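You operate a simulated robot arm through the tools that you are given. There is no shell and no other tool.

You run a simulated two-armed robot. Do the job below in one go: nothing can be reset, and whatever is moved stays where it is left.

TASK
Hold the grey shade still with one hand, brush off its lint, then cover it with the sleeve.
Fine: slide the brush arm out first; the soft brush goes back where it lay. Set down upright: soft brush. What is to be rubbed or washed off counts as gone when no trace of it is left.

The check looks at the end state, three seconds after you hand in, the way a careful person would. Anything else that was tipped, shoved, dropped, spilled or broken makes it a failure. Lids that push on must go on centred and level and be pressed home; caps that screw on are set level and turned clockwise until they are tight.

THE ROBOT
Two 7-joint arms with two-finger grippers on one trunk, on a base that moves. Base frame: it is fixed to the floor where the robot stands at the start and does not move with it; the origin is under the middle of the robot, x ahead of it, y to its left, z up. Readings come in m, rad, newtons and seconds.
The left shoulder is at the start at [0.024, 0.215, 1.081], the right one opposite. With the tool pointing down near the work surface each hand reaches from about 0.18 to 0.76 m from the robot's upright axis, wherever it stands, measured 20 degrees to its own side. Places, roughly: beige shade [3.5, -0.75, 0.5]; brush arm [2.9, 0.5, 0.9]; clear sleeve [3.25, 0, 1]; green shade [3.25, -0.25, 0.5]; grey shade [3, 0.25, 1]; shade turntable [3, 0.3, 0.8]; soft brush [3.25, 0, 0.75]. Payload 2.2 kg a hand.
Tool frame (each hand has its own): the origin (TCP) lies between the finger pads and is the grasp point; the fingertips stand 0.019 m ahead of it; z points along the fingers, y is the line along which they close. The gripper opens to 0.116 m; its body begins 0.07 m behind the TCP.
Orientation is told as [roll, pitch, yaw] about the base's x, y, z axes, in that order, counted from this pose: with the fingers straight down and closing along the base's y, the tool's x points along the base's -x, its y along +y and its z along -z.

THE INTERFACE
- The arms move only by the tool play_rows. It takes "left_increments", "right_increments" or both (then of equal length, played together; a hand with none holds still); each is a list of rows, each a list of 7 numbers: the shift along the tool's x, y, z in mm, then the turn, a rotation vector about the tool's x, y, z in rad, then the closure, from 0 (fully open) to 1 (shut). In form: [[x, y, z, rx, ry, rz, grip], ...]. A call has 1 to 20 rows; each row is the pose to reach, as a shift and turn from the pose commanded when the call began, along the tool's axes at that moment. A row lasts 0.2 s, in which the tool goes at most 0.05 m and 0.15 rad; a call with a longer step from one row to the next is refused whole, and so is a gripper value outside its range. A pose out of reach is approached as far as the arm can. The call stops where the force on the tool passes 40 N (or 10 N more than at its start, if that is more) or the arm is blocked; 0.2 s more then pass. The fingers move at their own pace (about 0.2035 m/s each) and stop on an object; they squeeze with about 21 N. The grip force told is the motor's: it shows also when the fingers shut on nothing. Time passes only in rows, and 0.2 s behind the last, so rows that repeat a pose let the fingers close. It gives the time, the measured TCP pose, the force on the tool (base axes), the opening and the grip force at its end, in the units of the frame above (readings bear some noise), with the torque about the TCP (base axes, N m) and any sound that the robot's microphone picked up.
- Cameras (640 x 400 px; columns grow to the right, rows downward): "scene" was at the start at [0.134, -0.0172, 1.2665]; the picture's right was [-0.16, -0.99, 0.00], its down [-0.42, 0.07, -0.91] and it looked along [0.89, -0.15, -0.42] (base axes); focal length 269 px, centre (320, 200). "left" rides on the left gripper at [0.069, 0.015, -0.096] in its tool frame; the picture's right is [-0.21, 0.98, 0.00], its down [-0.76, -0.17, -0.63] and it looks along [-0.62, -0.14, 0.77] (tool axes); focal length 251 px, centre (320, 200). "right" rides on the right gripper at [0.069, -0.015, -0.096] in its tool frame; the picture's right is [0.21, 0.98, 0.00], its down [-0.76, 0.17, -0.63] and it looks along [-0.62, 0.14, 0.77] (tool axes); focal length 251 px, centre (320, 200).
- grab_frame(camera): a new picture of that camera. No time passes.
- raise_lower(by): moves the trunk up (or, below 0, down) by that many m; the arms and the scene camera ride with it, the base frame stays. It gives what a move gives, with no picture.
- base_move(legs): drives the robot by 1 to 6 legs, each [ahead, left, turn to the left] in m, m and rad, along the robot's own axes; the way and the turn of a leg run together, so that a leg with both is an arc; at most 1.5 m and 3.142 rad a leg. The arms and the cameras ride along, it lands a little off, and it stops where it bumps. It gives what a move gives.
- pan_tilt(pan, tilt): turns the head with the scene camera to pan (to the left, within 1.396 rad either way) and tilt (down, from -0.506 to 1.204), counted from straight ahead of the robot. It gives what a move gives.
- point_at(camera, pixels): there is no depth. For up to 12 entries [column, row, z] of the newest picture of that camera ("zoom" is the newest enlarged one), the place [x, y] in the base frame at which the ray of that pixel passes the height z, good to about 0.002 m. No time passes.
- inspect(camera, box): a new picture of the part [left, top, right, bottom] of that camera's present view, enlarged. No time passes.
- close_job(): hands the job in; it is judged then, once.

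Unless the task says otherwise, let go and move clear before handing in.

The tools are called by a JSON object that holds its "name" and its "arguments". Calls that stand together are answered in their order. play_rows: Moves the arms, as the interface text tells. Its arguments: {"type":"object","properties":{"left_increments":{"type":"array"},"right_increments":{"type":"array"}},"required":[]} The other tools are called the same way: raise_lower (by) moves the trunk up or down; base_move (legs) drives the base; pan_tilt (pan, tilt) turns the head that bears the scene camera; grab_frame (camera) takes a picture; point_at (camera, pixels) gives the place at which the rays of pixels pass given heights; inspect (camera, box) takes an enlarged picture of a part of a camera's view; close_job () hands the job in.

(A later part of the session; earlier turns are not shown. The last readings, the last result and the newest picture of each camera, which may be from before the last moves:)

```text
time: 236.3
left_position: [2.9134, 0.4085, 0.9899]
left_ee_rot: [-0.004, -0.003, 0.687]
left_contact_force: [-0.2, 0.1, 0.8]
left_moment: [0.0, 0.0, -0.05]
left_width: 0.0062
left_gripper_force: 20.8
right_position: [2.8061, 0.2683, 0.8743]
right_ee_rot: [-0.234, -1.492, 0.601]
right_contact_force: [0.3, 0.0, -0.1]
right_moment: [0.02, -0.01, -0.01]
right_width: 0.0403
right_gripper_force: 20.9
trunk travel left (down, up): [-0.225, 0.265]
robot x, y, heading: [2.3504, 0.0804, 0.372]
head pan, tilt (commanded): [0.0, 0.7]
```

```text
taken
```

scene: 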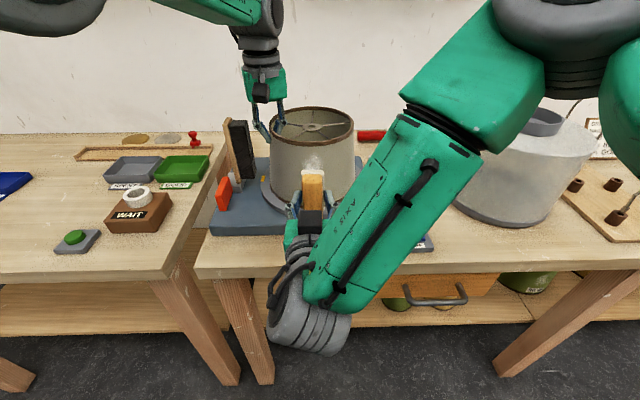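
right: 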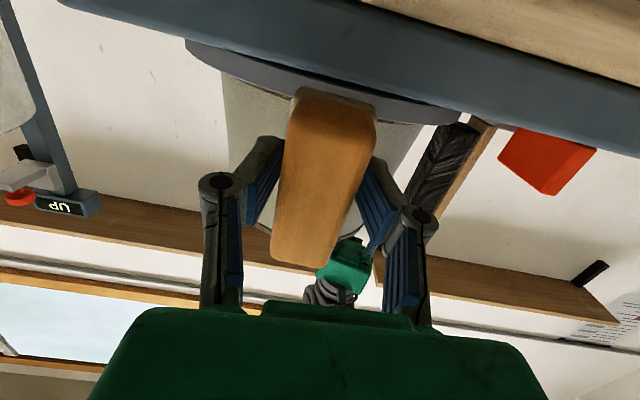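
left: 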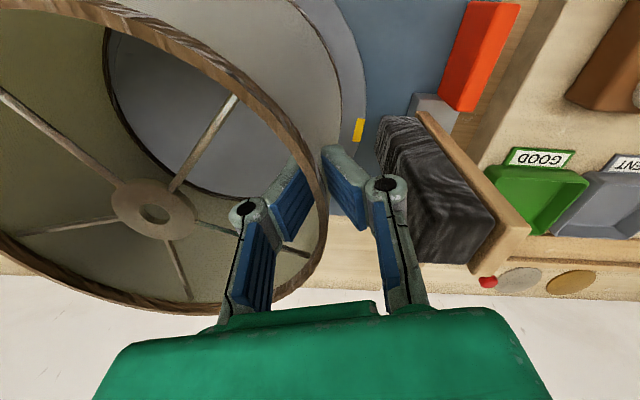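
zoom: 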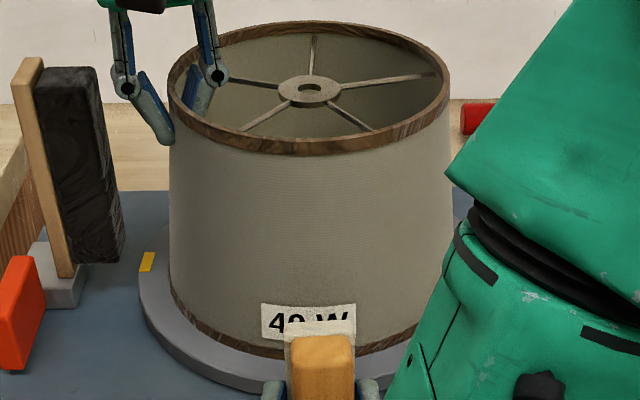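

The visible wall is clean where the lint was (zoom rows 150-300). I'll move the brush hand off to the right to see the whole front.

{"name": "play_rows", "arguments": {"right_increments": [[-2, -4, -5, 0, 0, 0, 1.0], [-10, -15, -15, 0, 0, 0, 1.0], [-25, -33, -22, 0, 0, 0, 1.0], [-45, -55, -25, 0, 0, 0, 1.0], [-65, -80, -25, 0, 0, 0, 1.0], [-85, -108, -22, 0, 0, 0, 1.0], [-102, -136, -15, 0, 0, 0, 1.0], [-117, -160, -5, 0, 0, 0, 1.0], [-128, -180, 5, 0, 0, 0, 1.0], [-135, -191, 10, 0, 0, 0, 1.0], [-137, -195, 12, 0, 0, 0, 1.0]]}}

{"name": "inspect", "arguments": {"camera": "scene", "box": [255, 95, 370, 220]}}

{"name": "grab_frame", "arguments": {"camera": "scene"}}

{"name": "grab_frame", "arguments": {"camera": "right"}}

```text
time: 238.7
left_position: [2.9156, 0.4084, 0.9899]
left_ee_rot: [-0.003, -0.004, 0.686]
left_contact_force: [1.1, 0.5, 0.5]
left_moment: [0.0, 0.03, 0.05]
left_width: 0.006
left_gripper_force: 21.4
right_position: [2.8966, 0.0979, 1.0147]
right_ee_rot: [-0.215, -1.495, 0.587]
right_contact_force: [0.1, 0.4, -0.1]
right_moment: [-0.02, 0.06, -0.03]
right_width: 0.0404
right_gripper_force: 21.1
trunk travel left (down, up): [-0.225, 0.265]
robot x, y, heading: [2.3513, 0.0797, 0.373]
head pan, tilt (commanded): [0.0, 0.7]
```

```text
3.20 times, centred on (312, 158) of scene
```

zoom: 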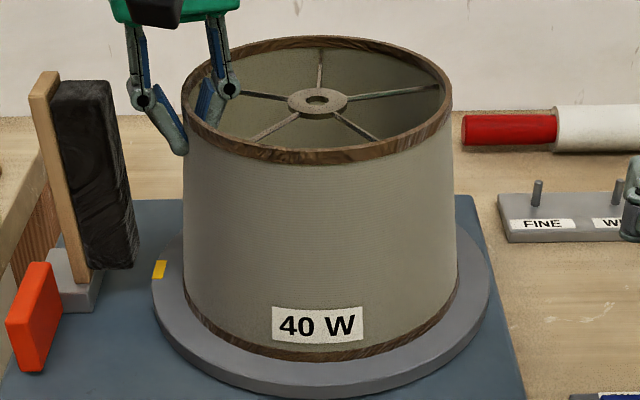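

```text
taken
```

scene: 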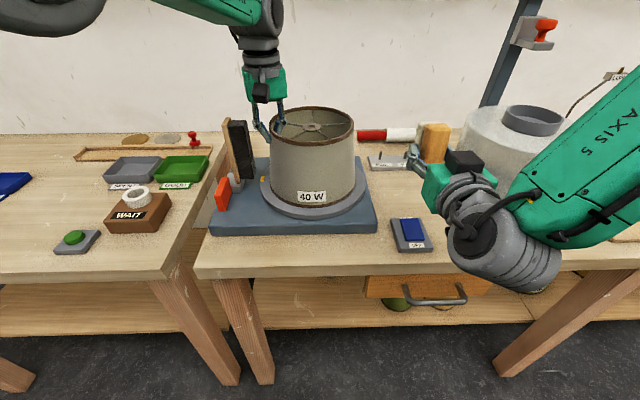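

```text
taken
```

right: 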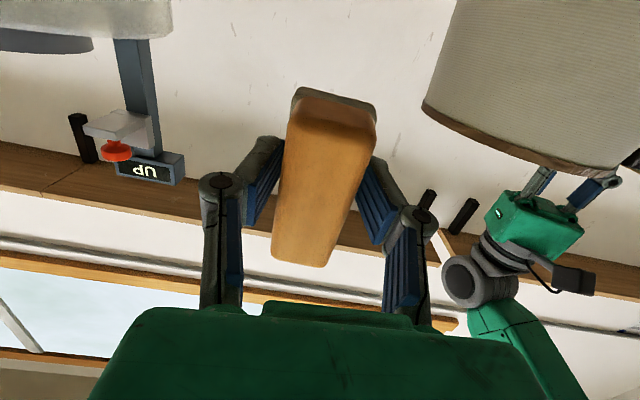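

The front is clean. I'll zoom hard on the former lint area to be sure no trace is left.

{"name": "inspect", "arguments": {"camera": "scene", "box": [280, 138, 350, 205]}}

{"name": "inspect", "arguments": {"camera": "right", "box": [400, 0, 640, 180]}}

```text
5.97 times, centred on (315, 172) of scene
```

zoom: 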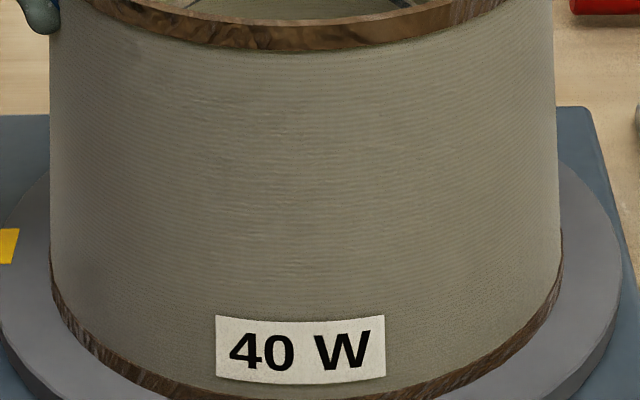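

```text
2.22 times, centred on (520, 90) of right
```

zoom: 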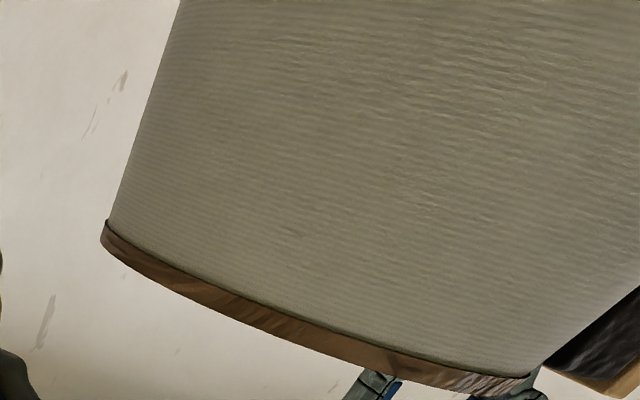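

No trace remains on the front or right side. I'll open the left hand and lift it straight off the rim.

{"name": "play_rows", "arguments": {"left_increments": [[0, 0, 0, 0, 0, 0, 0.9], [0, 0, 0, 0, 0, 0, 0.75], [0, 0, 0, 0, 0, 0, 0.65], [0, 0, -4, 0, 0, 0, 0.65], [0, 0, -14, 0, 0, 0, 0.65], [0, 0, -32, 0, 0, 0, 0.65], [0, 0, -54, 0, 0, 0, 0.65], [0, 0, -78, 0, 0, 0, 0.65], [0, 0, -98, 0, 0, 0, 0.65], [0, 0, -110, 0, 0, 0, 0.65]]}}

{"name": "grab_frame", "arguments": {"camera": "left"}}

{"name": "grab_frame", "arguments": {"camera": "scene"}}

```text
time: 240.9
left_position: [2.914, 0.4086, 1.1003]
left_ee_rot: [-0.003, -0.004, 0.685]
left_contact_force: [-0.6, 0.9, -0.8]
left_moment: [-0.02, 0.02, -0.01]
left_width: 0.0409
left_gripper_force: 0.2
right_position: [2.8963, 0.0968, 1.0145]
right_ee_rot: [-0.214, -1.493, 0.587]
right_contact_force: [-0.9, 0.2, -0.4]
right_moment: [0.03, 0.0, 0.0]
right_width: 0.0405
right_gripper_force: 21.5
trunk travel left (down, up): [-0.225, 0.265]
robot x, y, heading: [2.3542, 0.0832, 0.367]
head pan, tilt (commanded): [0.0, 0.7]
```

```text
taken
```

left: 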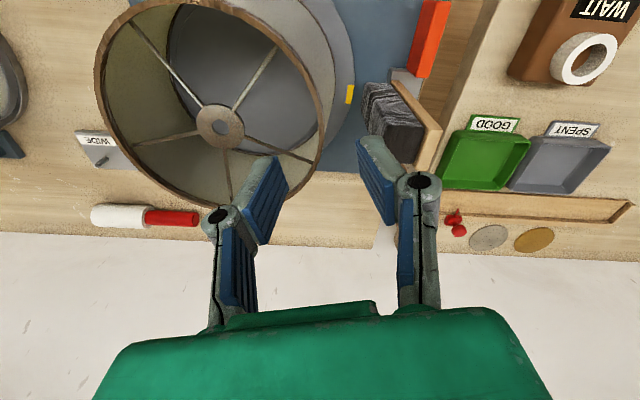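

```text
taken
```

scene: 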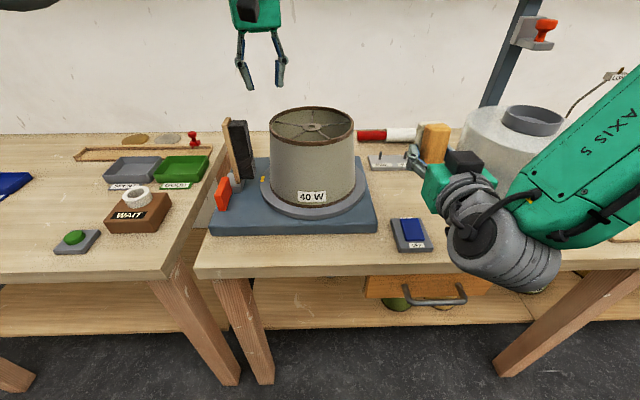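

The shade is free and still sits centred on its platter. I'll withdraw the left hand to its waiting place and turn the right hand with the brush back to pointing down.

{"name": "play_rows", "arguments": {"left_increments": [[1, 3, 0, 0, 0, 0.003, 0.65], [4, 11, 0, 0, 0, 0.012, 0.65], [10, 26, 0, 0, 0, 0.03, 0.65], [19, 48, 0, 0, 0, 0.055, 0.6], [30, 76, 0, 0, 0, 0.087, 0.5], [42, 108, 0, 0, 0, 0.123, 0.4], [54, 142, 0, 0, 0, 0.16, 0.3], [67, 176, 0, 0, 0, 0.197, 0.2], [79, 208, 0, 0, 0, 0.233, 0.1], [90, 236, 0, 0, 0, 0.265, 0], [99, 258, 0, 0, 0, 0.29, 0], [105, 273, 0, 0, 0, 0.308, 0], [108, 281, 0, 0, 0, 0.317, 0], [109, 284, 0, 0, 0, 0.32, 0]], "right_increments": [[-1, -1, -1, 0, 0.02, 0, 1.0], [-4, -4, -5, 0, 0.1, 0, 1.0], [-9, -11, -13, 0, 0.22, 0, 1.0], [-15, -18, -22, 0, 0.35, 0, 1.0], [-21, -26, -31, 0, 0.48, 0, 1.0], [-27, -34, -40, 0, 0.61, 0, 1.0], [-33, -42, -49, 0, 0.74, 0, 1.0], [-39, -50, -58, 0, 0.87, 0, 1.0], [-44, -57, -66, 0, 1.0, 0, 1.0], [-48, -63, -73, 0, 1.13, 0, 1.0], [-52, -69, -78, 0, 1.26, 0, 1.0], [-55, -73, -82, 0, 1.38, 0, 1.0], [-56, -75, -84, 0, 1.46, 0, 1.0], [-56, -76, -85, 0, 1.49, 0, 1.0]]}}

{"name": "pan_tilt", "arguments": {"pan": 0, "tilt": 0.7}}

{"name": "pan_tilt", "arguments": {"pan": 0, "tilt": 0.7}}

{"name": "grab_frame", "arguments": {"camera": "scene"}}

{"name": "grab_frame", "arguments": {"camera": "right"}}

{"name": "grab_frame", "arguments": {"camera": "left"}}

```text
time: 243.9
left_position: [2.6481, 0.5601, 1.0966]
left_ee_rot: [-0.005, -0.005, 0.365]
left_contact_force: [0.6, -0.2, 0.1]
left_moment: [0.03, 0.01, 0.0]
left_width: 0.116
left_gripper_force: 0.0
right_position: [2.8475, 0.0008, 1.0775]
right_ee_rot: [-0.016, -0.004, 0.371]
right_contact_force: [0.5, -0.4, -1.1]
right_moment: [0.01, 0.0, 0.01]
right_width: 0.0405
right_gripper_force: 21.1
trunk travel left (down, up): [-0.225, 0.265]
robot x, y, heading: [2.3508, 0.0832, 0.372]
head pan, tilt (commanded): [0.0, 0.7]
```

```text
time: 244.5
left_position: [2.6476, 0.5619, 1.0973]
left_ee_rot: [-0.003, -0.008, 0.367]
left_contact_force: [0.6, 0.5, -0.4]
left_moment: [0.01, -0.02, 0.0]
left_width: 0.1161
left_gripper_force: 0.0
right_position: [2.8483, 0.0002, 1.0776]
right_ee_rot: [-0.017, -0.005, 0.371]
right_contact_force: [0.2, -0.3, -0.2]
right_moment: [0.03, 0.01, 0.03]
right_width: 0.0403
right_gripper_force: 20.8
trunk travel left (down, up): [-0.225, 0.265]
robot x, y, heading: [2.3545, 0.0841, 0.373]
head pan, tilt (commanded): [0.0, 0.7]
```

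```text
time: 245.1
left_position: [2.6489, 0.56, 1.0965]
left_ee_rot: [-0.005, -0.005, 0.366]
left_contact_force: [0.9, -0.5, -0.6]
left_moment: [-0.03, -0.01, -0.01]
left_width: 0.1159
left_gripper_force: 0.0
right_position: [2.8477, -0.0009, 1.0785]
right_ee_rot: [-0.018, -0.006, 0.372]
right_contact_force: [-0.2, -0.1, -0.6]
right_moment: [0.02, 0.01, 0.01]
right_width: 0.0404
right_gripper_force: 20.7
trunk travel left (down, up): [-0.225, 0.265]
robot x, y, heading: [2.3598, 0.0848, 0.371]
head pan, tilt (commanded): [0.0, 0.7]
```

```text
taken
```

scene: 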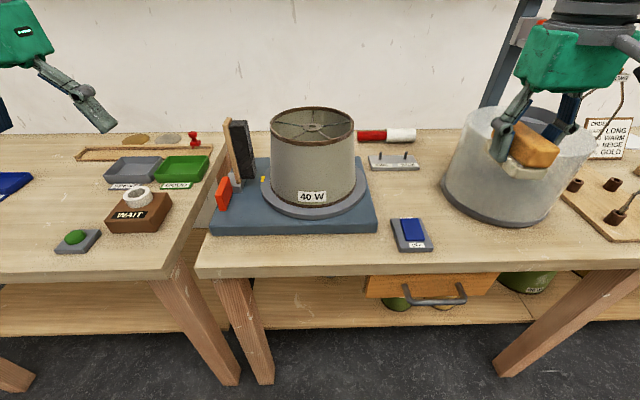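

```text
taken
```

right: 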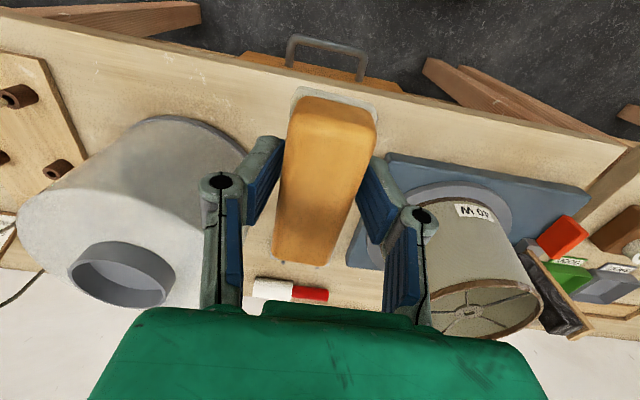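

```text
taken
```

left: 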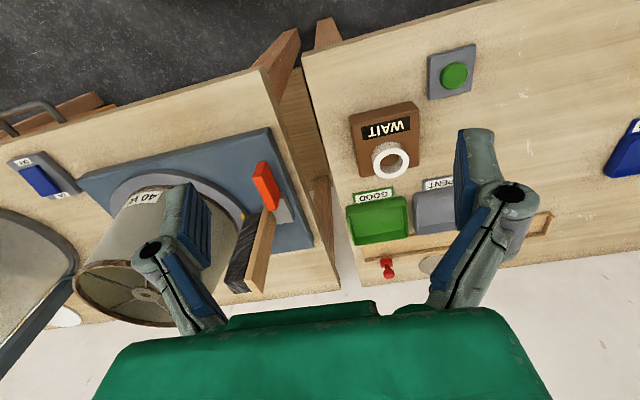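

All calm, and the brush is still held as before. I'll drive forward 0.15 m and turn the right hand for placing the brush.

{"name": "base_move", "arguments": {"legs": [[0.15, 0, 0]]}}

{"name": "play_rows", "arguments": {"right_increments": [[0, 0, 0, 0, 0, 0.04, 1.0], [0, 0, 0, 0, 0, 0.14, 1.0], [0, 0, 0, 0, 0, 0.28, 1.0], [0, 0, 0, 0, 0, 0.42, 1.0], [0, 0, 0, 0, 0, 0.56, 1.0], [0, 0, 0, 0, 0, 0.7, 1.0], [0, 0, 0, 0, 0, 0.84, 1.0], [0, 0, 0, 0, 0, 0.98, 1.0], [0, 0, 0, 0, 0, 1.12, 1.0], [0, 0, 0, 0, 0, 1.26, 1.0], [0, 0, 0, 0, 0, 1.4, 1.0], [0, 0, 0, 0, 0, 1.51, 1.0], [0, 0, 0, 0, 0, 1.548, 1.0]]}}

{"name": "pan_tilt", "arguments": {"pan": 0, "tilt": 0.7}}

{"name": "pan_tilt", "arguments": {"pan": 0, "tilt": 0.7}}

{"name": "grab_frame", "arguments": {"camera": "scene"}}

{"name": "grab_frame", "arguments": {"camera": "right"}}

```text
time: 246.5
left_position: [2.7894, 0.6157, 1.0968]
left_ee_rot: [-0.005, -0.006, 0.367]
left_contact_force: [0.6, -0.4, 0.0]
left_moment: [0.03, 0.03, 0.01]
left_width: 0.116
left_gripper_force: 0.2
right_position: [2.9897, 0.0555, 1.0784]
right_ee_rot: [-0.017, -0.006, 0.374]
right_contact_force: [0.5, 0.7, -1.1]
right_moment: [-0.04, -0.01, -0.01]
right_width: 0.0404
right_gripper_force: 20.5
trunk travel left (down, up): [-0.225, 0.265]
robot x, y, heading: [2.4943, 0.1363, 0.374]
head pan, tilt (commanded): [0.0, 0.7]
```

```text
time: 249.3
left_position: [2.7879, 0.6161, 1.0984]
left_ee_rot: [-0.004, -0.008, 0.367]
left_contact_force: [0.8, 0.4, -0.3]
left_moment: [-0.02, 0.01, 0.04]
left_width: 0.116
left_gripper_force: 0.1
right_position: [2.9876, 0.0557, 1.0798]
right_ee_rot: [0.005, -0.017, -1.178]
right_contact_force: [-0.6, 0.2, -0.5]
right_moment: [0.03, 0.0, -0.01]
right_width: 0.0401
right_gripper_force: 21.2
trunk travel left (down, up): [-0.225, 0.265]
robot x, y, heading: [2.4913, 0.1313, 0.379]
head pan, tilt (commanded): [0.0, 0.7]
```

```text
time: 249.9
left_position: [2.7879, 0.6156, 1.0977]
left_ee_rot: [-0.006, -0.007, 0.365]
left_contact_force: [-0.5, 0.6, 0.3]
left_moment: [0.02, -0.04, 0.02]
left_width: 0.1159
left_gripper_force: 0.0
right_position: [2.9863, 0.0565, 1.0792]
right_ee_rot: [0.005, -0.018, -1.175]
right_contact_force: [-0.5, -0.8, -0.9]
right_moment: [-0.03, -0.01, -0.02]
right_width: 0.0405
right_gripper_force: 21.2
trunk travel left (down, up): [-0.225, 0.265]
robot x, y, heading: [2.4924, 0.1352, 0.377]
head pan, tilt (commanded): [0.0, 0.7]
```

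```text
time: 250.5
left_position: [2.7885, 0.6167, 1.0969]
left_ee_rot: [-0.003, -0.007, 0.367]
left_contact_force: [0.1, 0.3, 0.4]
left_moment: [0.02, 0.0, -0.01]
left_width: 0.1163
left_gripper_force: 0.1
right_position: [2.9865, 0.0558, 1.0796]
right_ee_rot: [0.005, -0.017, -1.174]
right_contact_force: [-0.8, -0.6, -1.0]
right_moment: [-0.01, -0.03, 0.0]
right_width: 0.0402
right_gripper_force: 21.7
trunk travel left (down, up): [-0.225, 0.265]
robot x, y, heading: [2.4961, 0.1386, 0.366]
head pan, tilt (commanded): [0.0, 0.7]
```

```text
taken
```

scene: 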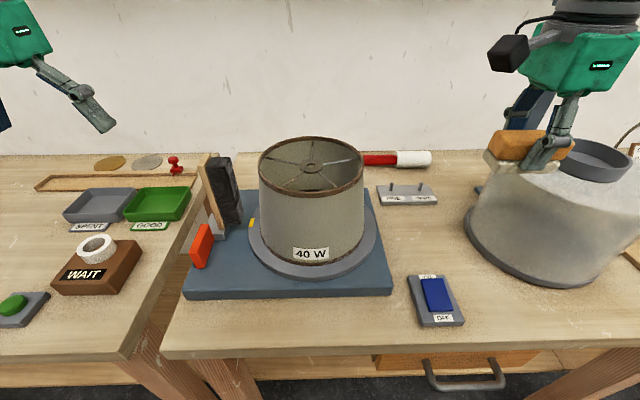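

```text
taken
```

right: 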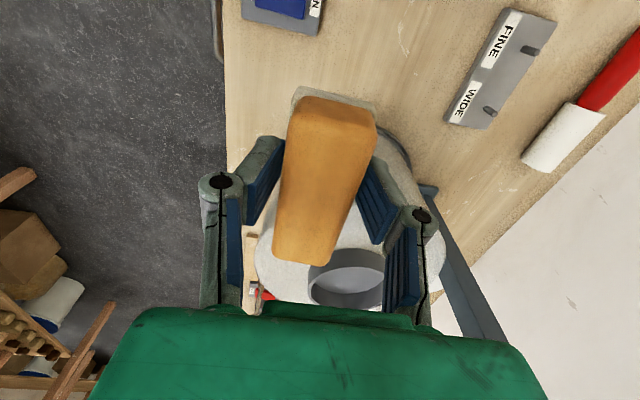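

I'll carry the brush back over its spot at (3.146, 0.118) and stop above it.

{"name": "play_rows", "arguments": {"right_increments": [[0, 4, 0, 0, 0, 0, 1.0], [-1, 16, 0, 0, 0, 0, 1.0], [-1, 38, 2, 0, 0, 0, 1.0], [-2, 66, 8, 0, 0, 0, 1.0], [-3, 96, 20, 0, 0, 0, 1.0], [-3, 124, 40, 0, 0, 0, 1.0], [-4, 146, 66, 0, 0, 0, 1.0], [-4, 161, 94, 0, 0, 0, 1.0], [-4, 169, 120, 0, 0, 0, 1.0], [-4, 171, 140, 0, 0, 0, 1.0], [-4, 171, 150, 0, 0, 0, 1.0], [-4, 171, 150, 0, 0, 0, 1.0]]}}

{"name": "grab_frame", "arguments": {"camera": "right"}}

{"name": "grab_frame", "arguments": {"camera": "scene"}}

```text
time: 253.1
left_position: [2.7867, 0.618, 1.0979]
left_ee_rot: [-0.004, -0.005, 0.366]
left_contact_force: [-0.4, -0.8, 0.7]
left_moment: [0.02, 0.03, 0.0]
left_width: 0.116
left_gripper_force: 0.0
right_position: [3.1484, 0.1151, 0.9297]
right_ee_rot: [0.006, -0.017, -1.173]
right_contact_force: [-0.4, -0.3, 0.0]
right_moment: [-0.02, 0.01, 0.02]
right_width: 0.0402
right_gripper_force: 21.0
trunk travel left (down, up): [-0.225, 0.265]
robot x, y, heading: [2.4895, 0.1362, 0.375]
head pan, tilt (commanded): [0.0, 0.7]
```

```text
taken
```

right: 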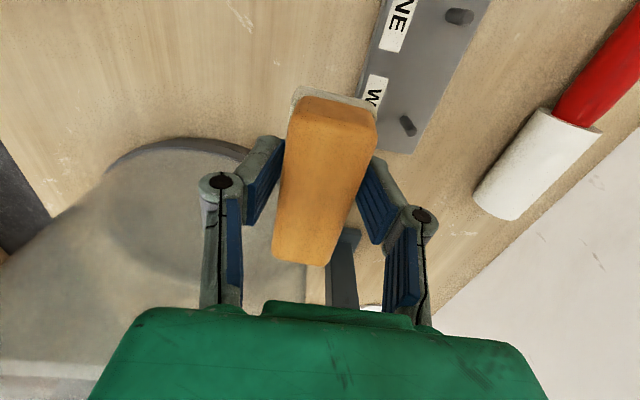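

```text
taken
```

scene: 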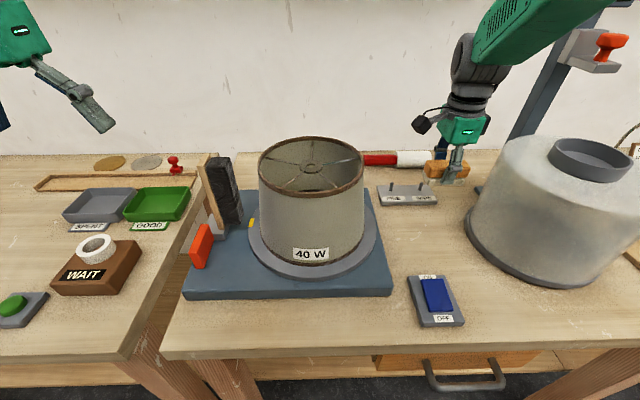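

Nearly there (2-4 mm off). I'll correct that and lower most of the way.

{"name": "play_rows", "arguments": {"right_increments": [[0, 0, 4, 0, 0, 0, 1.0], [1, 0, 15, 0, 0, 0, 1.0], [2, -1, 32, 0, 0, 0, 1.0], [3, -1, 50, 0, 0, 0, 1.0], [4, -1, 67, 0, 0, 0, 1.0], [4, -1, 80, 0, 0, 0, 1.0], [4, -1, 87, 0, 0, 0, 1.0], [4, -1, 90, 0, 0, 0, 1.0]]}}

{"name": "play_rows", "arguments": {"right_increments": [[0, 0, 1, 0, 0, 0, 1.0], [0, 0, 2, 0, 0, 0, 1.0], [0, 0, 3, 0, 0, 0, 1.0]]}}

{"name": "inspect", "arguments": {"camera": "scene", "box": [370, 120, 490, 240]}}

```text
time: 254.9
left_position: [2.7875, 0.6176, 1.0978]
left_ee_rot: [-0.004, -0.008, 0.366]
left_contact_force: [-0.1, -0.1, 0.3]
left_moment: [0.01, 0.02, 0.01]
left_width: 0.1162
left_gripper_force: 0.1
right_position: [3.1472, 0.1176, 0.8401]
right_ee_rot: [0.007, -0.016, -1.174]
right_contact_force: [0.2, -0.1, -0.5]
right_moment: [0.01, -0.02, 0.03]
right_width: 0.0403
right_gripper_force: 21.0
trunk travel left (down, up): [-0.225, 0.265]
robot x, y, heading: [2.4968, 0.1376, 0.373]
head pan, tilt (commanded): [0.0, 0.7]
```

```text
time: 255.7
left_position: [2.7877, 0.6169, 1.0976]
left_ee_rot: [-0.004, -0.007, 0.366]
left_contact_force: [-0.5, -0.5, 0.2]
left_moment: [0.01, -0.03, -0.01]
left_width: 0.116
left_gripper_force: 0.1
right_position: [3.1485, 0.1168, 0.8368]
right_ee_rot: [0.004, -0.018, -1.174]
right_contact_force: [1.1, 0.1, -0.8]
right_moment: [-0.01, 0.01, -0.02]
right_width: 0.0403
right_gripper_force: 21.7
trunk travel left (down, up): [-0.225, 0.265]
robot x, y, heading: [2.4923, 0.1396, 0.375]
head pan, tilt (commanded): [0.0, 0.7]
```

```text
3.33 times, centred on (430, 180) of scene
```

zoom: 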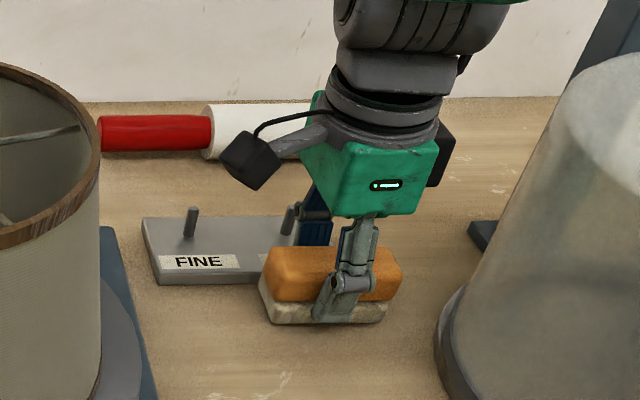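

About 3 mm above the grasp height, with no contact yet. I'll lower in millimetre steps.

{"name": "play_rows", "arguments": {"right_increments": [[0, 0, 1, 0, 0, 0, 1.0], [-1, -1, 2, 0, 0, 0, 1.0], [-1, -1, 3, 0, 0, 0, 1.0]]}}

{"name": "play_rows", "arguments": {"right_increments": [[0, 0, 1, 0, 0, 0, 1.0], [0, 0, 1.5, 0, 0, 0, 1.0]]}}

```text
time: 256.5
left_position: [2.7863, 0.6175, 1.0978]
left_ee_rot: [-0.003, -0.008, 0.367]
left_contact_force: [-0.6, 0.0, -0.2]
left_moment: [0.01, 0.01, -0.02]
left_width: 0.116
left_gripper_force: 0.1
right_position: [3.1469, 0.1173, 0.8363]
right_ee_rot: [0.008, -0.021, -1.174]
right_contact_force: [-0.2, -1.1, 3.6]
right_moment: [-0.26, 0.05, -0.09]
right_width: 0.0401
right_gripper_force: 20.9
trunk travel left (down, up): [-0.225, 0.265]
robot x, y, heading: [2.4961, 0.1386, 0.376]
head pan, tilt (commanded): [0.0, 0.7]
```

```text
time: 257.1
left_position: [2.7877, 0.6162, 1.0969]
left_ee_rot: [-0.005, -0.006, 0.366]
left_contact_force: [0.4, 0.5, 0.7]
left_moment: [0.01, -0.01, 0.02]
left_width: 0.1158
left_gripper_force: 0.0
right_position: [3.1474, 0.1167, 0.8336]
right_ee_rot: [0.008, -0.019, -1.173]
right_contact_force: [0.2, 0.6, 8.4]
right_moment: [-0.41, -0.02, 0.05]
right_width: 0.0404
right_gripper_force: 20.7
trunk travel left (down, up): [-0.225, 0.265]
robot x, y, heading: [2.4954, 0.1363, 0.374]
head pan, tilt (commanded): [0.0, 0.7]
```

The brush touches the bench (8 N) at the same height it was picked up. I'll open the fingers so it settles, then lift away.

{"name": "play_rows", "arguments": {"right_increments": [[0, 0, -0.5, 0, 0, 0, 0.85], [0, 0, -0.5, 0, 0, 0, 0.65], [0, 0, -0.5, 0, 0, 0, 0.6], [0, 0, -0.5, 0, 0, 0, 0.57], [0, 0, -0.5, 0, 0, 0, 0.57]]}}

{"name": "grab_frame", "arguments": {"camera": "right"}}

{"name": "inspect", "arguments": {"camera": "scene", "box": [370, 120, 490, 240]}}

```text
time: 258.3
left_position: [2.7869, 0.6168, 1.0975]
left_ee_rot: [-0.004, -0.006, 0.368]
left_contact_force: [0.3, 0.7, 0.2]
left_moment: [-0.03, -0.05, -0.02]
left_width: 0.1159
left_gripper_force: 0.1
right_position: [3.147, 0.1166, 0.8339]
right_ee_rot: [0.005, -0.018, -1.175]
right_contact_force: [-0.6, 0.5, -0.2]
right_moment: [0.01, 0.02, -0.01]
right_width: 0.0502
right_gripper_force: 0.1
trunk travel left (down, up): [-0.225, 0.265]
robot x, y, heading: [2.4926, 0.1369, 0.375]
head pan, tilt (commanded): [0.0, 0.7]
```

```text
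taken
```

right: 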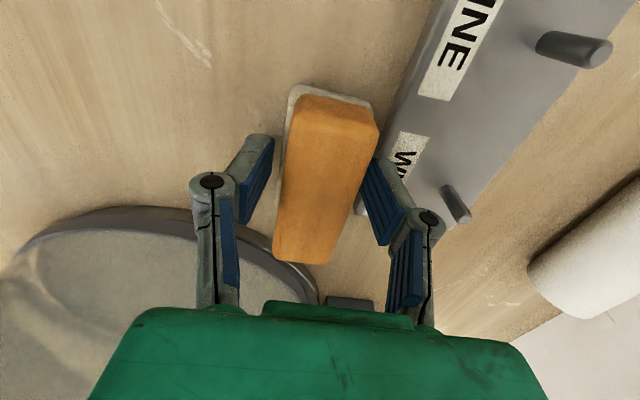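

```text
3.33 times, centred on (430, 180) of scene
```

zoom: 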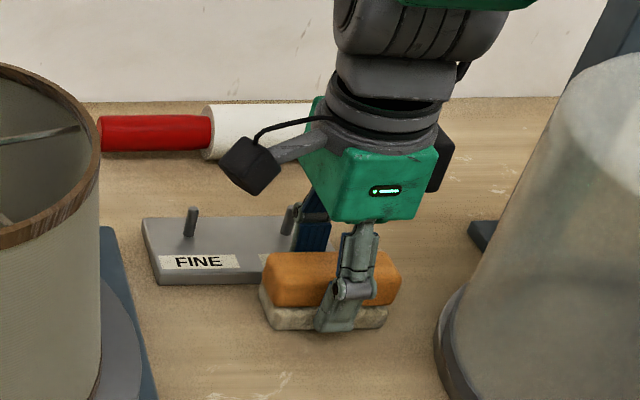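

The brush stands upright where it lay. I'll lift the hand straight up and away.

{"name": "play_rows", "arguments": {"right_increments": [[0, 0, -4, 0, 0, 0, 0.57], [0, 0, -16, 0, 0, 0, 0.57], [0, 0, -38, 0, 0, 0, 0.57], [0, 0, -68, 0, 0, 0, 0.57], [0, -3, -102, 0, 0, 0, 0.57], [0, -12, -136, 0, 0, 0, 0.4], [0, -28, -170, 0, 0, 0, 0.2], [0, -46, -200, 0, 0, 0, 0], [0, -62, -224, 0, 0, 0, 0], [0, -74, -242, 0, 0, 0, 0], [0, -80, -250, 0, 0, 0, 0]]}}

{"name": "grab_frame", "arguments": {"camera": "right"}}

{"name": "grab_frame", "arguments": {"camera": "scene"}}

{"name": "inspect", "arguments": {"camera": "scene", "box": [370, 160, 490, 240]}}

```text
time: 260.7
left_position: [2.7875, 0.6162, 1.0967]
left_ee_rot: [-0.004, -0.007, 0.366]
left_contact_force: [0.5, -0.3, 0.2]
left_moment: [-0.01, 0.01, 0.02]
left_width: 0.116
left_gripper_force: 0.1
right_position: [3.0682, 0.0888, 1.0824]
right_ee_rot: [0.005, -0.019, -1.173]
right_contact_force: [-0.7, 0.6, 0.5]
right_moment: [0.03, 0.0, 0.01]
right_width: 0.116
right_gripper_force: 0.0
trunk travel left (down, up): [-0.225, 0.265]
robot x, y, heading: [2.4941, 0.1387, 0.377]
head pan, tilt (commanded): [0.0, 0.7]
```

```text
taken
```

right: 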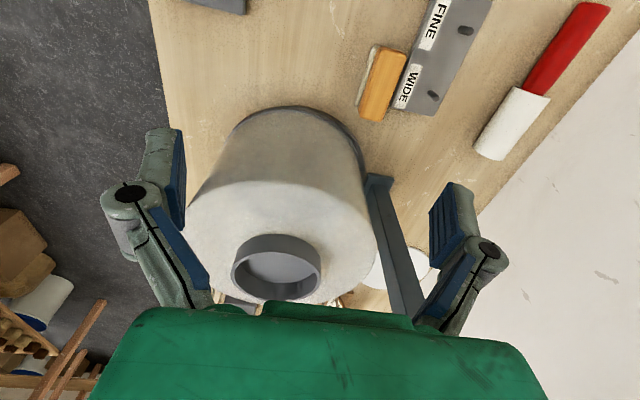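

```text
taken
```

scene: 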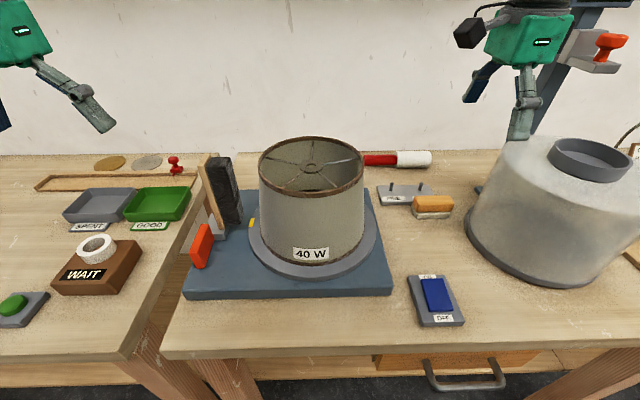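

```text
5.00 times, centred on (430, 200) of scene
```

zoom: 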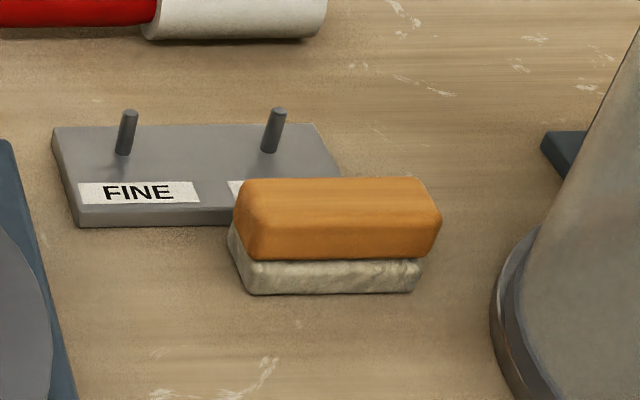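

The brush is back exactly as before. Now for the sleeve: I'll zoom on its collar in both views to measure it for gripping.

{"name": "inspect", "arguments": {"camera": "right", "box": [180, 100, 400, 310]}}

{"name": "pan_tilt", "arguments": {"pan": -0.5, "tilt": 0.6}}

{"name": "grab_frame", "arguments": {"camera": "scene"}}

{"name": "inspect", "arguments": {"camera": "scene", "box": [220, 60, 460, 290]}}

```text
1.90 times, centred on (290, 205) of right
```

zoom: 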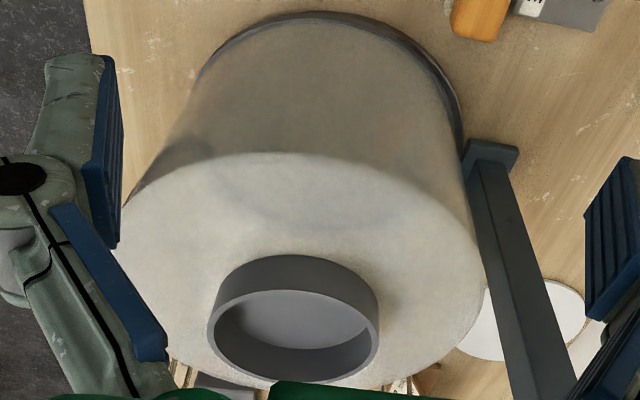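

```text
time: 261.6
left_position: [2.7867, 0.616, 1.0986]
left_ee_rot: [-0.003, -0.007, 0.368]
left_contact_force: [0.4, -1.3, -0.3]
left_moment: [0.02, 0.0, 0.01]
left_width: 0.1161
left_gripper_force: 0.0
right_position: [3.0686, 0.0883, 1.0819]
right_ee_rot: [0.007, -0.02, -1.176]
right_contact_force: [-0.9, 0.4, 0.6]
right_moment: [0.01, 0.0, -0.03]
right_width: 0.1161
right_gripper_force: 0.0
trunk travel left (down, up): [-0.225, 0.265]
robot x, y, heading: [2.4932, 0.1352, 0.374]
head pan, tilt (commanded): [-0.499, 0.6]
```

```text
taken
```

scene: 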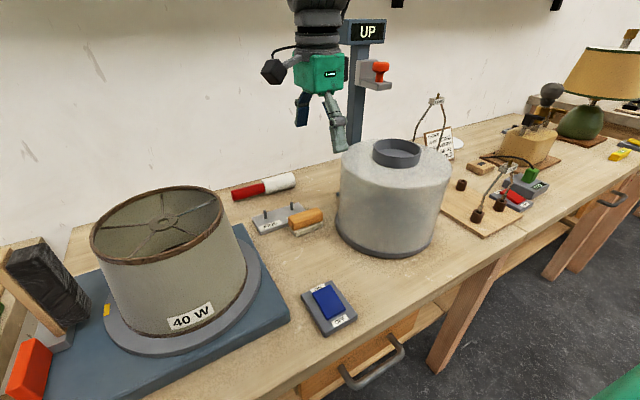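

```text
1.74 times, centred on (340, 175) of scene
```

zoom: 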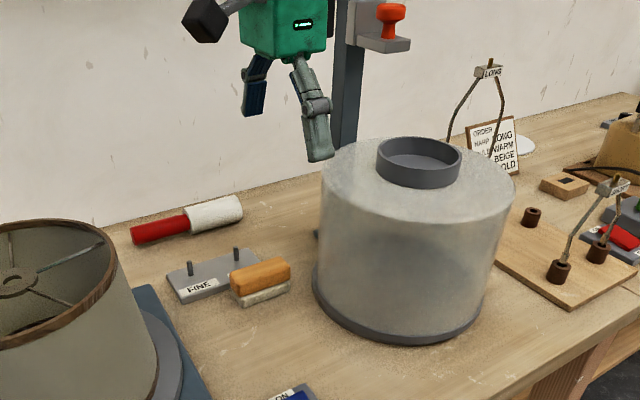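

I'll query the collar and sleeve outline in both cameras at several heights to fix its position, height and diameter.

{"name": "point_at", "arguments": {"camera": "right", "pixels": [[231.2, 275.9, 1.0], [320.4, 274.3, 1.0], [231.2, 275.9, 1.02], [320.4, 274.3, 1.02], [275.8, 251.5, 1.01], [275.8, 299.5, 1.01], [275.8, 275.5, 1.0], [275.8, 275.5, 1.02], [190, 220, 0.99], [374, 230, 0.99], [362, 165, 0.79], [232, 125, 0.79]]}}

{"name": "point_at", "arguments": {"camera": "scene", "pixels": [[373.3, 147, 1.0], [421, 151, 1.0], [373.3, 147, 1.02], [421, 151, 1.02], [397.5, 140, 1.01], [397.5, 161, 1.01], [397.5, 150, 1.0], [397.5, 150, 1.02], [342, 165, 0.99], [451, 172, 0.99], [336, 225, 0.79], [388, 259, 0.79]]}}

```text
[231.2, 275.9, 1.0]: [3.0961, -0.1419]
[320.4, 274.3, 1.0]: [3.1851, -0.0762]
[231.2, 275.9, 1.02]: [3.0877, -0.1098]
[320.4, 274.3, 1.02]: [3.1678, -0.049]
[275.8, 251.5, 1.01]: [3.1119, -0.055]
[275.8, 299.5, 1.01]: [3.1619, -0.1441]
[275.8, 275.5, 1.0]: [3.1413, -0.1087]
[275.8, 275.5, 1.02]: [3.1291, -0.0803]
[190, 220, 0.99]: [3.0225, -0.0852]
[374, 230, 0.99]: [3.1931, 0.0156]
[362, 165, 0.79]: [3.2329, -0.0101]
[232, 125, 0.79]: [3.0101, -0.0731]
```

```text
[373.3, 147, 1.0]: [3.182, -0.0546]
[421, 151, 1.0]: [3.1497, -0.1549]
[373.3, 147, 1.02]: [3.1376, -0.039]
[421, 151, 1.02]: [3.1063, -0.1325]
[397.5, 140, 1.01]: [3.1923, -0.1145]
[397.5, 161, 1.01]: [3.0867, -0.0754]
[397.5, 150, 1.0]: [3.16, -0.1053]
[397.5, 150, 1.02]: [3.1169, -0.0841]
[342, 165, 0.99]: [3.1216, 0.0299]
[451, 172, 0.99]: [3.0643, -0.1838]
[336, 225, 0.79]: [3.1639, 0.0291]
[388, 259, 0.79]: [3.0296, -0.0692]
```

The two views agree: the collar's top centre is (3.134, -0.092, 1.012), outer diameter about 0.102 m, so the gripper can span it. The knob bracket on the post overhangs the rear of the sleeve at z≈1.15, so I must lift only a little, pull back, then raise. First I'll turn the right hand to the standard yaw.

{"name": "play_rows", "arguments": {"right_increments": [[0, 0, -2, 0, 0, -0.04, 0], [0, 0, -6, 0, 0, -0.14, 0], [0, -3, -10, 0, 0, -0.28, 0], [0, -6, -15, 0, 0, -0.42, 0], [0, -10, -20, 0, 0, -0.56, 0], [0, -14, -25, 0, 0, -0.7, 0], [0, -18, -29, 0, 0, -0.84, 0], [0, -22, -32, 0, 0, -0.98, 0], [0, -25, -34, 0, 0, -1.12, 0], [0, -28, -35, 0, 0, -1.26, 0], [0, -29, -35, 0, 0, -1.4, 0], [0, -30, -35, 0, 0, -1.51, 0], [0, -30, -35, 0, 0, -1.55, 0]]}}

{"name": "grab_frame", "arguments": {"camera": "right"}}

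{"name": "grab_frame", "arguments": {"camera": "scene"}}

```text
time: 264.4
left_position: [2.7876, 0.6151, 1.0969]
left_ee_rot: [-0.004, -0.006, 0.367]
left_contact_force: [0.4, 0.0, 0.1]
left_moment: [-0.01, -0.01, -0.01]
left_width: 0.1162
left_gripper_force: 0.0
right_position: [3.042, 0.0782, 1.1167]
right_ee_rot: [-0.018, -0.006, 0.377]
right_contact_force: [-0.4, -0.2, -0.6]
right_moment: [0.0, -0.05, 0.03]
right_width: 0.1164
right_gripper_force: 0.1
trunk travel left (down, up): [-0.225, 0.265]
robot x, y, heading: [2.4938, 0.1352, 0.369]
head pan, tilt (commanded): [-0.499, 0.6]
```

```text
taken
```

right: 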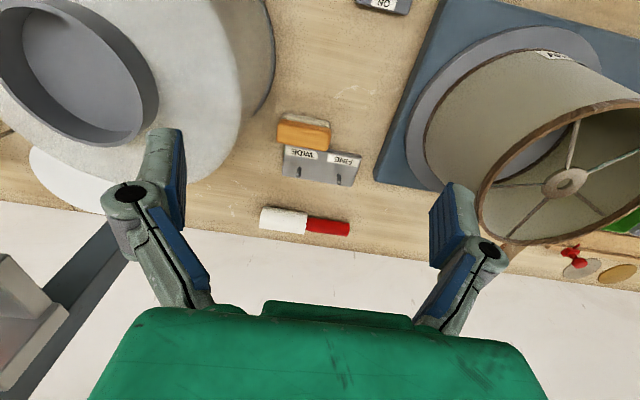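

```text
taken
```

scene: 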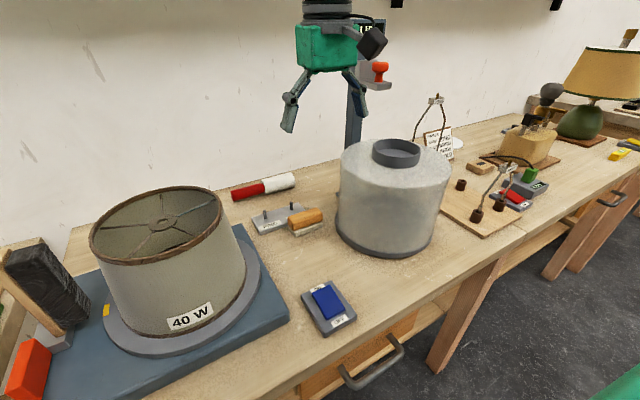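

The shade's right side is clean in this view too. I'll slide the right hand over, slightly in front of the collar's centre, at z 1.12.

{"name": "play_rows", "arguments": {"right_increments": [[0, -5, 0, 0, 0, 0, 0], [1, -20, 0, 0, 0, 0, 0], [2, -45, 0, 0, 0, 0, 0], [3, -75, 0, 0, 0, 0, 0], [4, -107, 0, 0, 0, 0, 0], [5, -137, 0, 0, 0, 0, 0], [6, -162, 0, 0, 0, 0, 0], [7, -180, 0, 0, 0, 0, 0], [7, -190, 0, 0, 0, 0, 0], [7, -192, 0, 0, 0, 0, 0]]}}

{"name": "pan_tilt", "arguments": {"pan": -0.5, "tilt": 0.5}}

{"name": "grab_frame", "arguments": {"camera": "right"}}

{"name": "grab_frame", "arguments": {"camera": "scene"}}

```text
time: 266.6
left_position: [2.7878, 0.6151, 1.0985]
left_ee_rot: [-0.005, -0.007, 0.367]
left_contact_force: [0.3, 0.4, 0.5]
left_moment: [0.0, -0.01, -0.01]
left_width: 0.1163
left_gripper_force: 0.0
right_position: [3.1055, -0.1052, 1.119]
right_ee_rot: [-0.017, -0.006, 0.374]
right_contact_force: [-0.8, 0.3, 0.6]
right_moment: [-0.01, -0.03, -0.02]
right_width: 0.1162
right_gripper_force: 0.1
trunk travel left (down, up): [-0.225, 0.265]
robot x, y, heading: [2.4933, 0.1331, 0.372]
head pan, tilt (commanded): [-0.499, 0.6]
```

```text
time: 267.3
left_position: [2.7883, 0.6158, 1.0975]
left_ee_rot: [-0.003, -0.005, 0.366]
left_contact_force: [-0.2, 0.2, -0.6]
left_moment: [0.0, 0.0, -0.03]
left_width: 0.1159
left_gripper_force: 0.1
right_position: [3.1048, -0.1054, 1.1203]
right_ee_rot: [-0.017, -0.006, 0.374]
right_contact_force: [0.9, -0.8, -0.3]
right_moment: [0.01, 0.03, 0.01]
right_width: 0.1161
right_gripper_force: 0.0
trunk travel left (down, up): [-0.225, 0.265]
robot x, y, heading: [2.4947, 0.1363, 0.378]
head pan, tilt (commanded): [-0.499, 0.499]
```

```text
taken
```

right: 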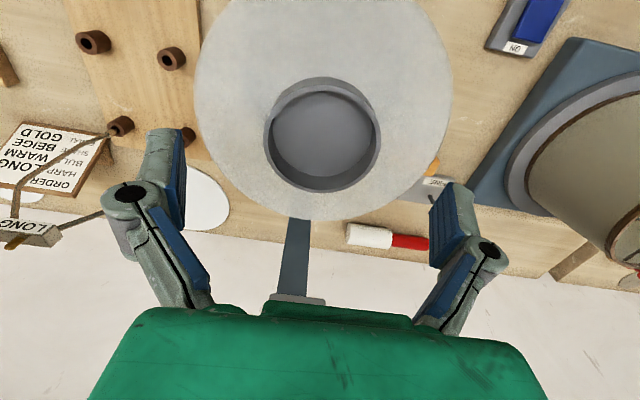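

```text
taken
```

scene: 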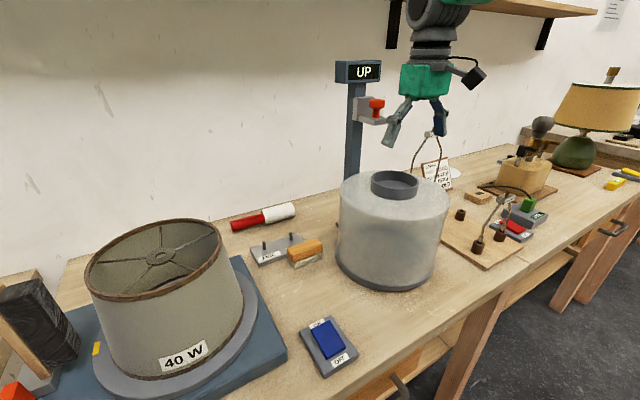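

The right camera now looks straight down on the collar, a ring centred at about (322,134). I'll compute its centre relative to the hand.

{"name": "inspect", "arguments": {"camera": "right", "box": [230, 60, 410, 210]}}

{"name": "point_at", "arguments": {"camera": "right", "pixels": [[263, 137, 1.012], [381, 132, 1.012], [324, 77, 1.012], [319, 192, 1.012], [322, 134, 1.012], [320, 108.6, 1.012], [194, 90, 0.988], [452, 80, 0.988], [325, 221, 0.988], [300, 298, 1.15]]}}

```text
2.67 times, centred on (320, 135) of right
```

zoom: 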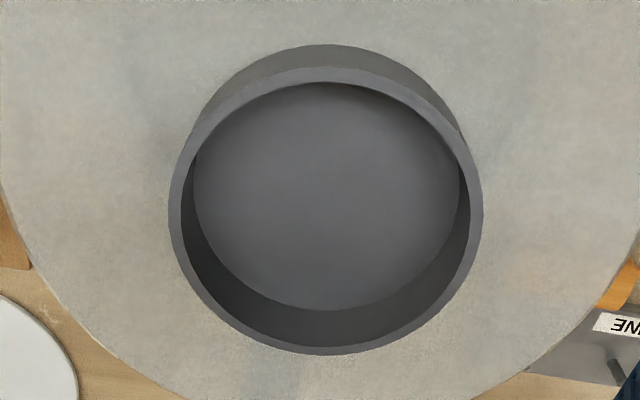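

```text
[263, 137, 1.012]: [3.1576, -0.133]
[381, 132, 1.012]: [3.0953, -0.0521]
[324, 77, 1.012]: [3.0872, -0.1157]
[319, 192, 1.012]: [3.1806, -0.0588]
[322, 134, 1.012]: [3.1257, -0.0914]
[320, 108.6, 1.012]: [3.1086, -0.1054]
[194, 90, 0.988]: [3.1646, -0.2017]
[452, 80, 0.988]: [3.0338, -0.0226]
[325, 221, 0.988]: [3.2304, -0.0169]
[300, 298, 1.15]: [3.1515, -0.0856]
```

The collar centre is about (3.133, -0.090), 32 mm ahead and 4 mm left of the hand. I'll move there and come down to 3 cm above the collar for a final check.

{"name": "play_rows", "arguments": {"right_increments": [[-2, 0, 2, 0, 0, 0, 0], [-8, 1, 8, 0, 0, 0, 0], [-16, 2, 20, 0, 0, 0, 0], [-24, 3, 34, 0, 0, 0, 0], [-30, 4, 48, 0, 0, 0, 0], [-32, 4, 57, 0, 0, 0, 0], [-32, 4, 60, 0, 0, 0, 0], [-32, 4, 60, 0, 0, 0, 0]]}}

{"name": "grab_frame", "arguments": {"camera": "right"}}

{"name": "inspect", "arguments": {"camera": "scene", "box": [310, 60, 490, 240]}}

```text
time: 269.1
left_position: [2.7874, 0.6149, 1.0974]
left_ee_rot: [-0.004, -0.006, 0.367]
left_contact_force: [-0.3, 0.3, -0.6]
left_moment: [0.02, 0.01, 0.01]
left_width: 0.1159
left_gripper_force: 0.0
right_position: [3.1348, -0.0892, 1.0598]
right_ee_rot: [-0.015, -0.009, 0.377]
right_contact_force: [0.0, -1.2, 0.1]
right_moment: [0.03, 0.02, -0.03]
right_width: 0.1159
right_gripper_force: 0.1
trunk travel left (down, up): [-0.225, 0.265]
robot x, y, heading: [2.4952, 0.1404, 0.375]
head pan, tilt (commanded): [-0.499, 0.499]
```

```text
taken
```

right: 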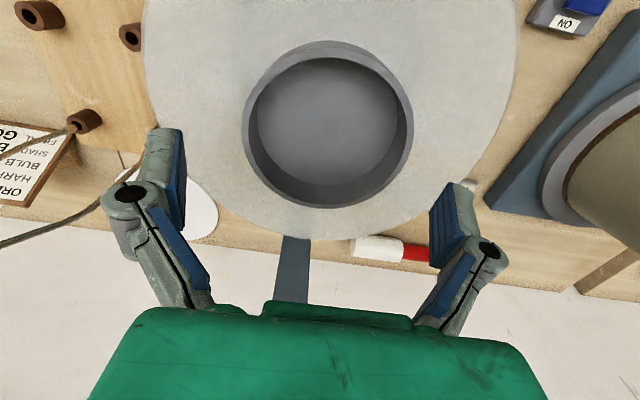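

```text
2.22 times, centred on (400, 150) of scene
```

zoom: 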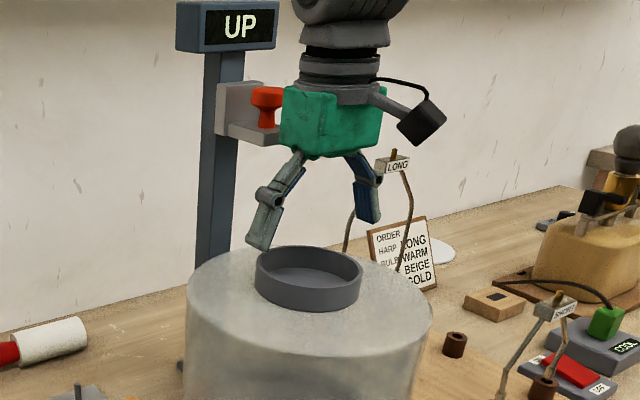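

{"name": "inspect", "arguments": {"camera": "right", "box": [220, 30, 440, 225]}}

{"name": "point_at", "arguments": {"camera": "right", "pixels": [[243, 127, 1.012], [414, 125, 1.012], [328, 58, 1.012], [327, 208, 1.012], [320, 142.5, 1.012]]}}

```text
2.05 times, centred on (330, 128) of right
```

zoom: 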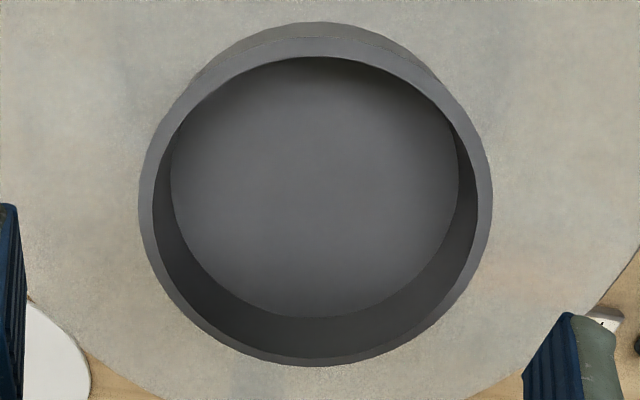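

```text
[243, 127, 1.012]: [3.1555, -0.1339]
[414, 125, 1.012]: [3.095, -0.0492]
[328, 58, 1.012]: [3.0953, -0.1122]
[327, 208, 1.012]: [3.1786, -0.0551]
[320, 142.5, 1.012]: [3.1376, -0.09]
```

The hand is centred on the collar within 2 mm. I'll lower with the jaws fully open, watching the force.

{"name": "play_rows", "arguments": {"right_increments": [[0, 0, 3, 0, 0, 0, 0], [0, 0, 10, 0, 0, 0, 0], [0, 0, 19, 0, 0, 0, 0], [0, 0, 28, 0, 0, 0, 0], [0, 0, 36, 0, 0, 0, 0], [0, 0, 42, 0, 0, 0, 0], [0, 0, 45, 0, 0, 0, 0], [0, 0, 45, 0, 0, 0, 0]]}}

{"name": "inspect", "arguments": {"camera": "scene", "box": [310, 60, 490, 240]}}

{"name": "grab_frame", "arguments": {"camera": "right"}}

```text
time: 270.9
left_position: [2.7877, 0.615, 1.0978]
left_ee_rot: [-0.002, -0.006, 0.367]
left_contact_force: [0.2, -0.8, 0.1]
left_moment: [-0.05, 0.03, 0.01]
left_width: 0.1162
left_gripper_force: 0.0
right_position: [3.136, -0.0921, 1.0147]
right_ee_rot: [-0.018, -0.007, 0.376]
right_contact_force: [0.0, -0.2, 0.8]
right_moment: [-0.03, -0.01, 0.03]
right_width: 0.1158
right_gripper_force: 0.1
trunk travel left (down, up): [-0.225, 0.265]
robot x, y, heading: [2.4947, 0.1361, 0.375]
head pan, tilt (commanded): [-0.499, 0.499]
```

```text
2.22 times, centred on (400, 150) of scene
```

zoom: 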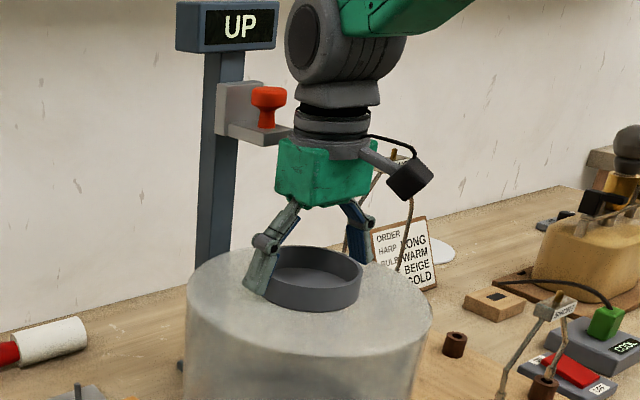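

```text
taken
```

right: 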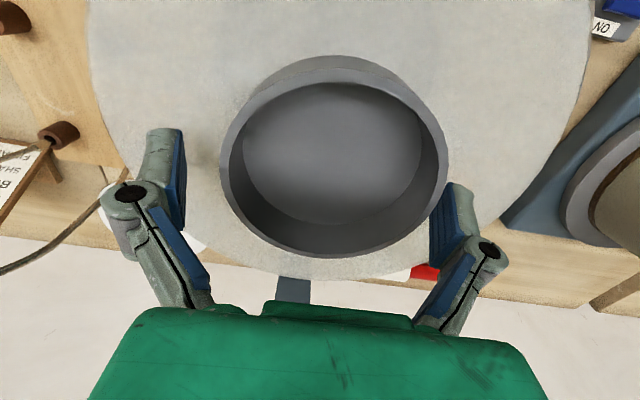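

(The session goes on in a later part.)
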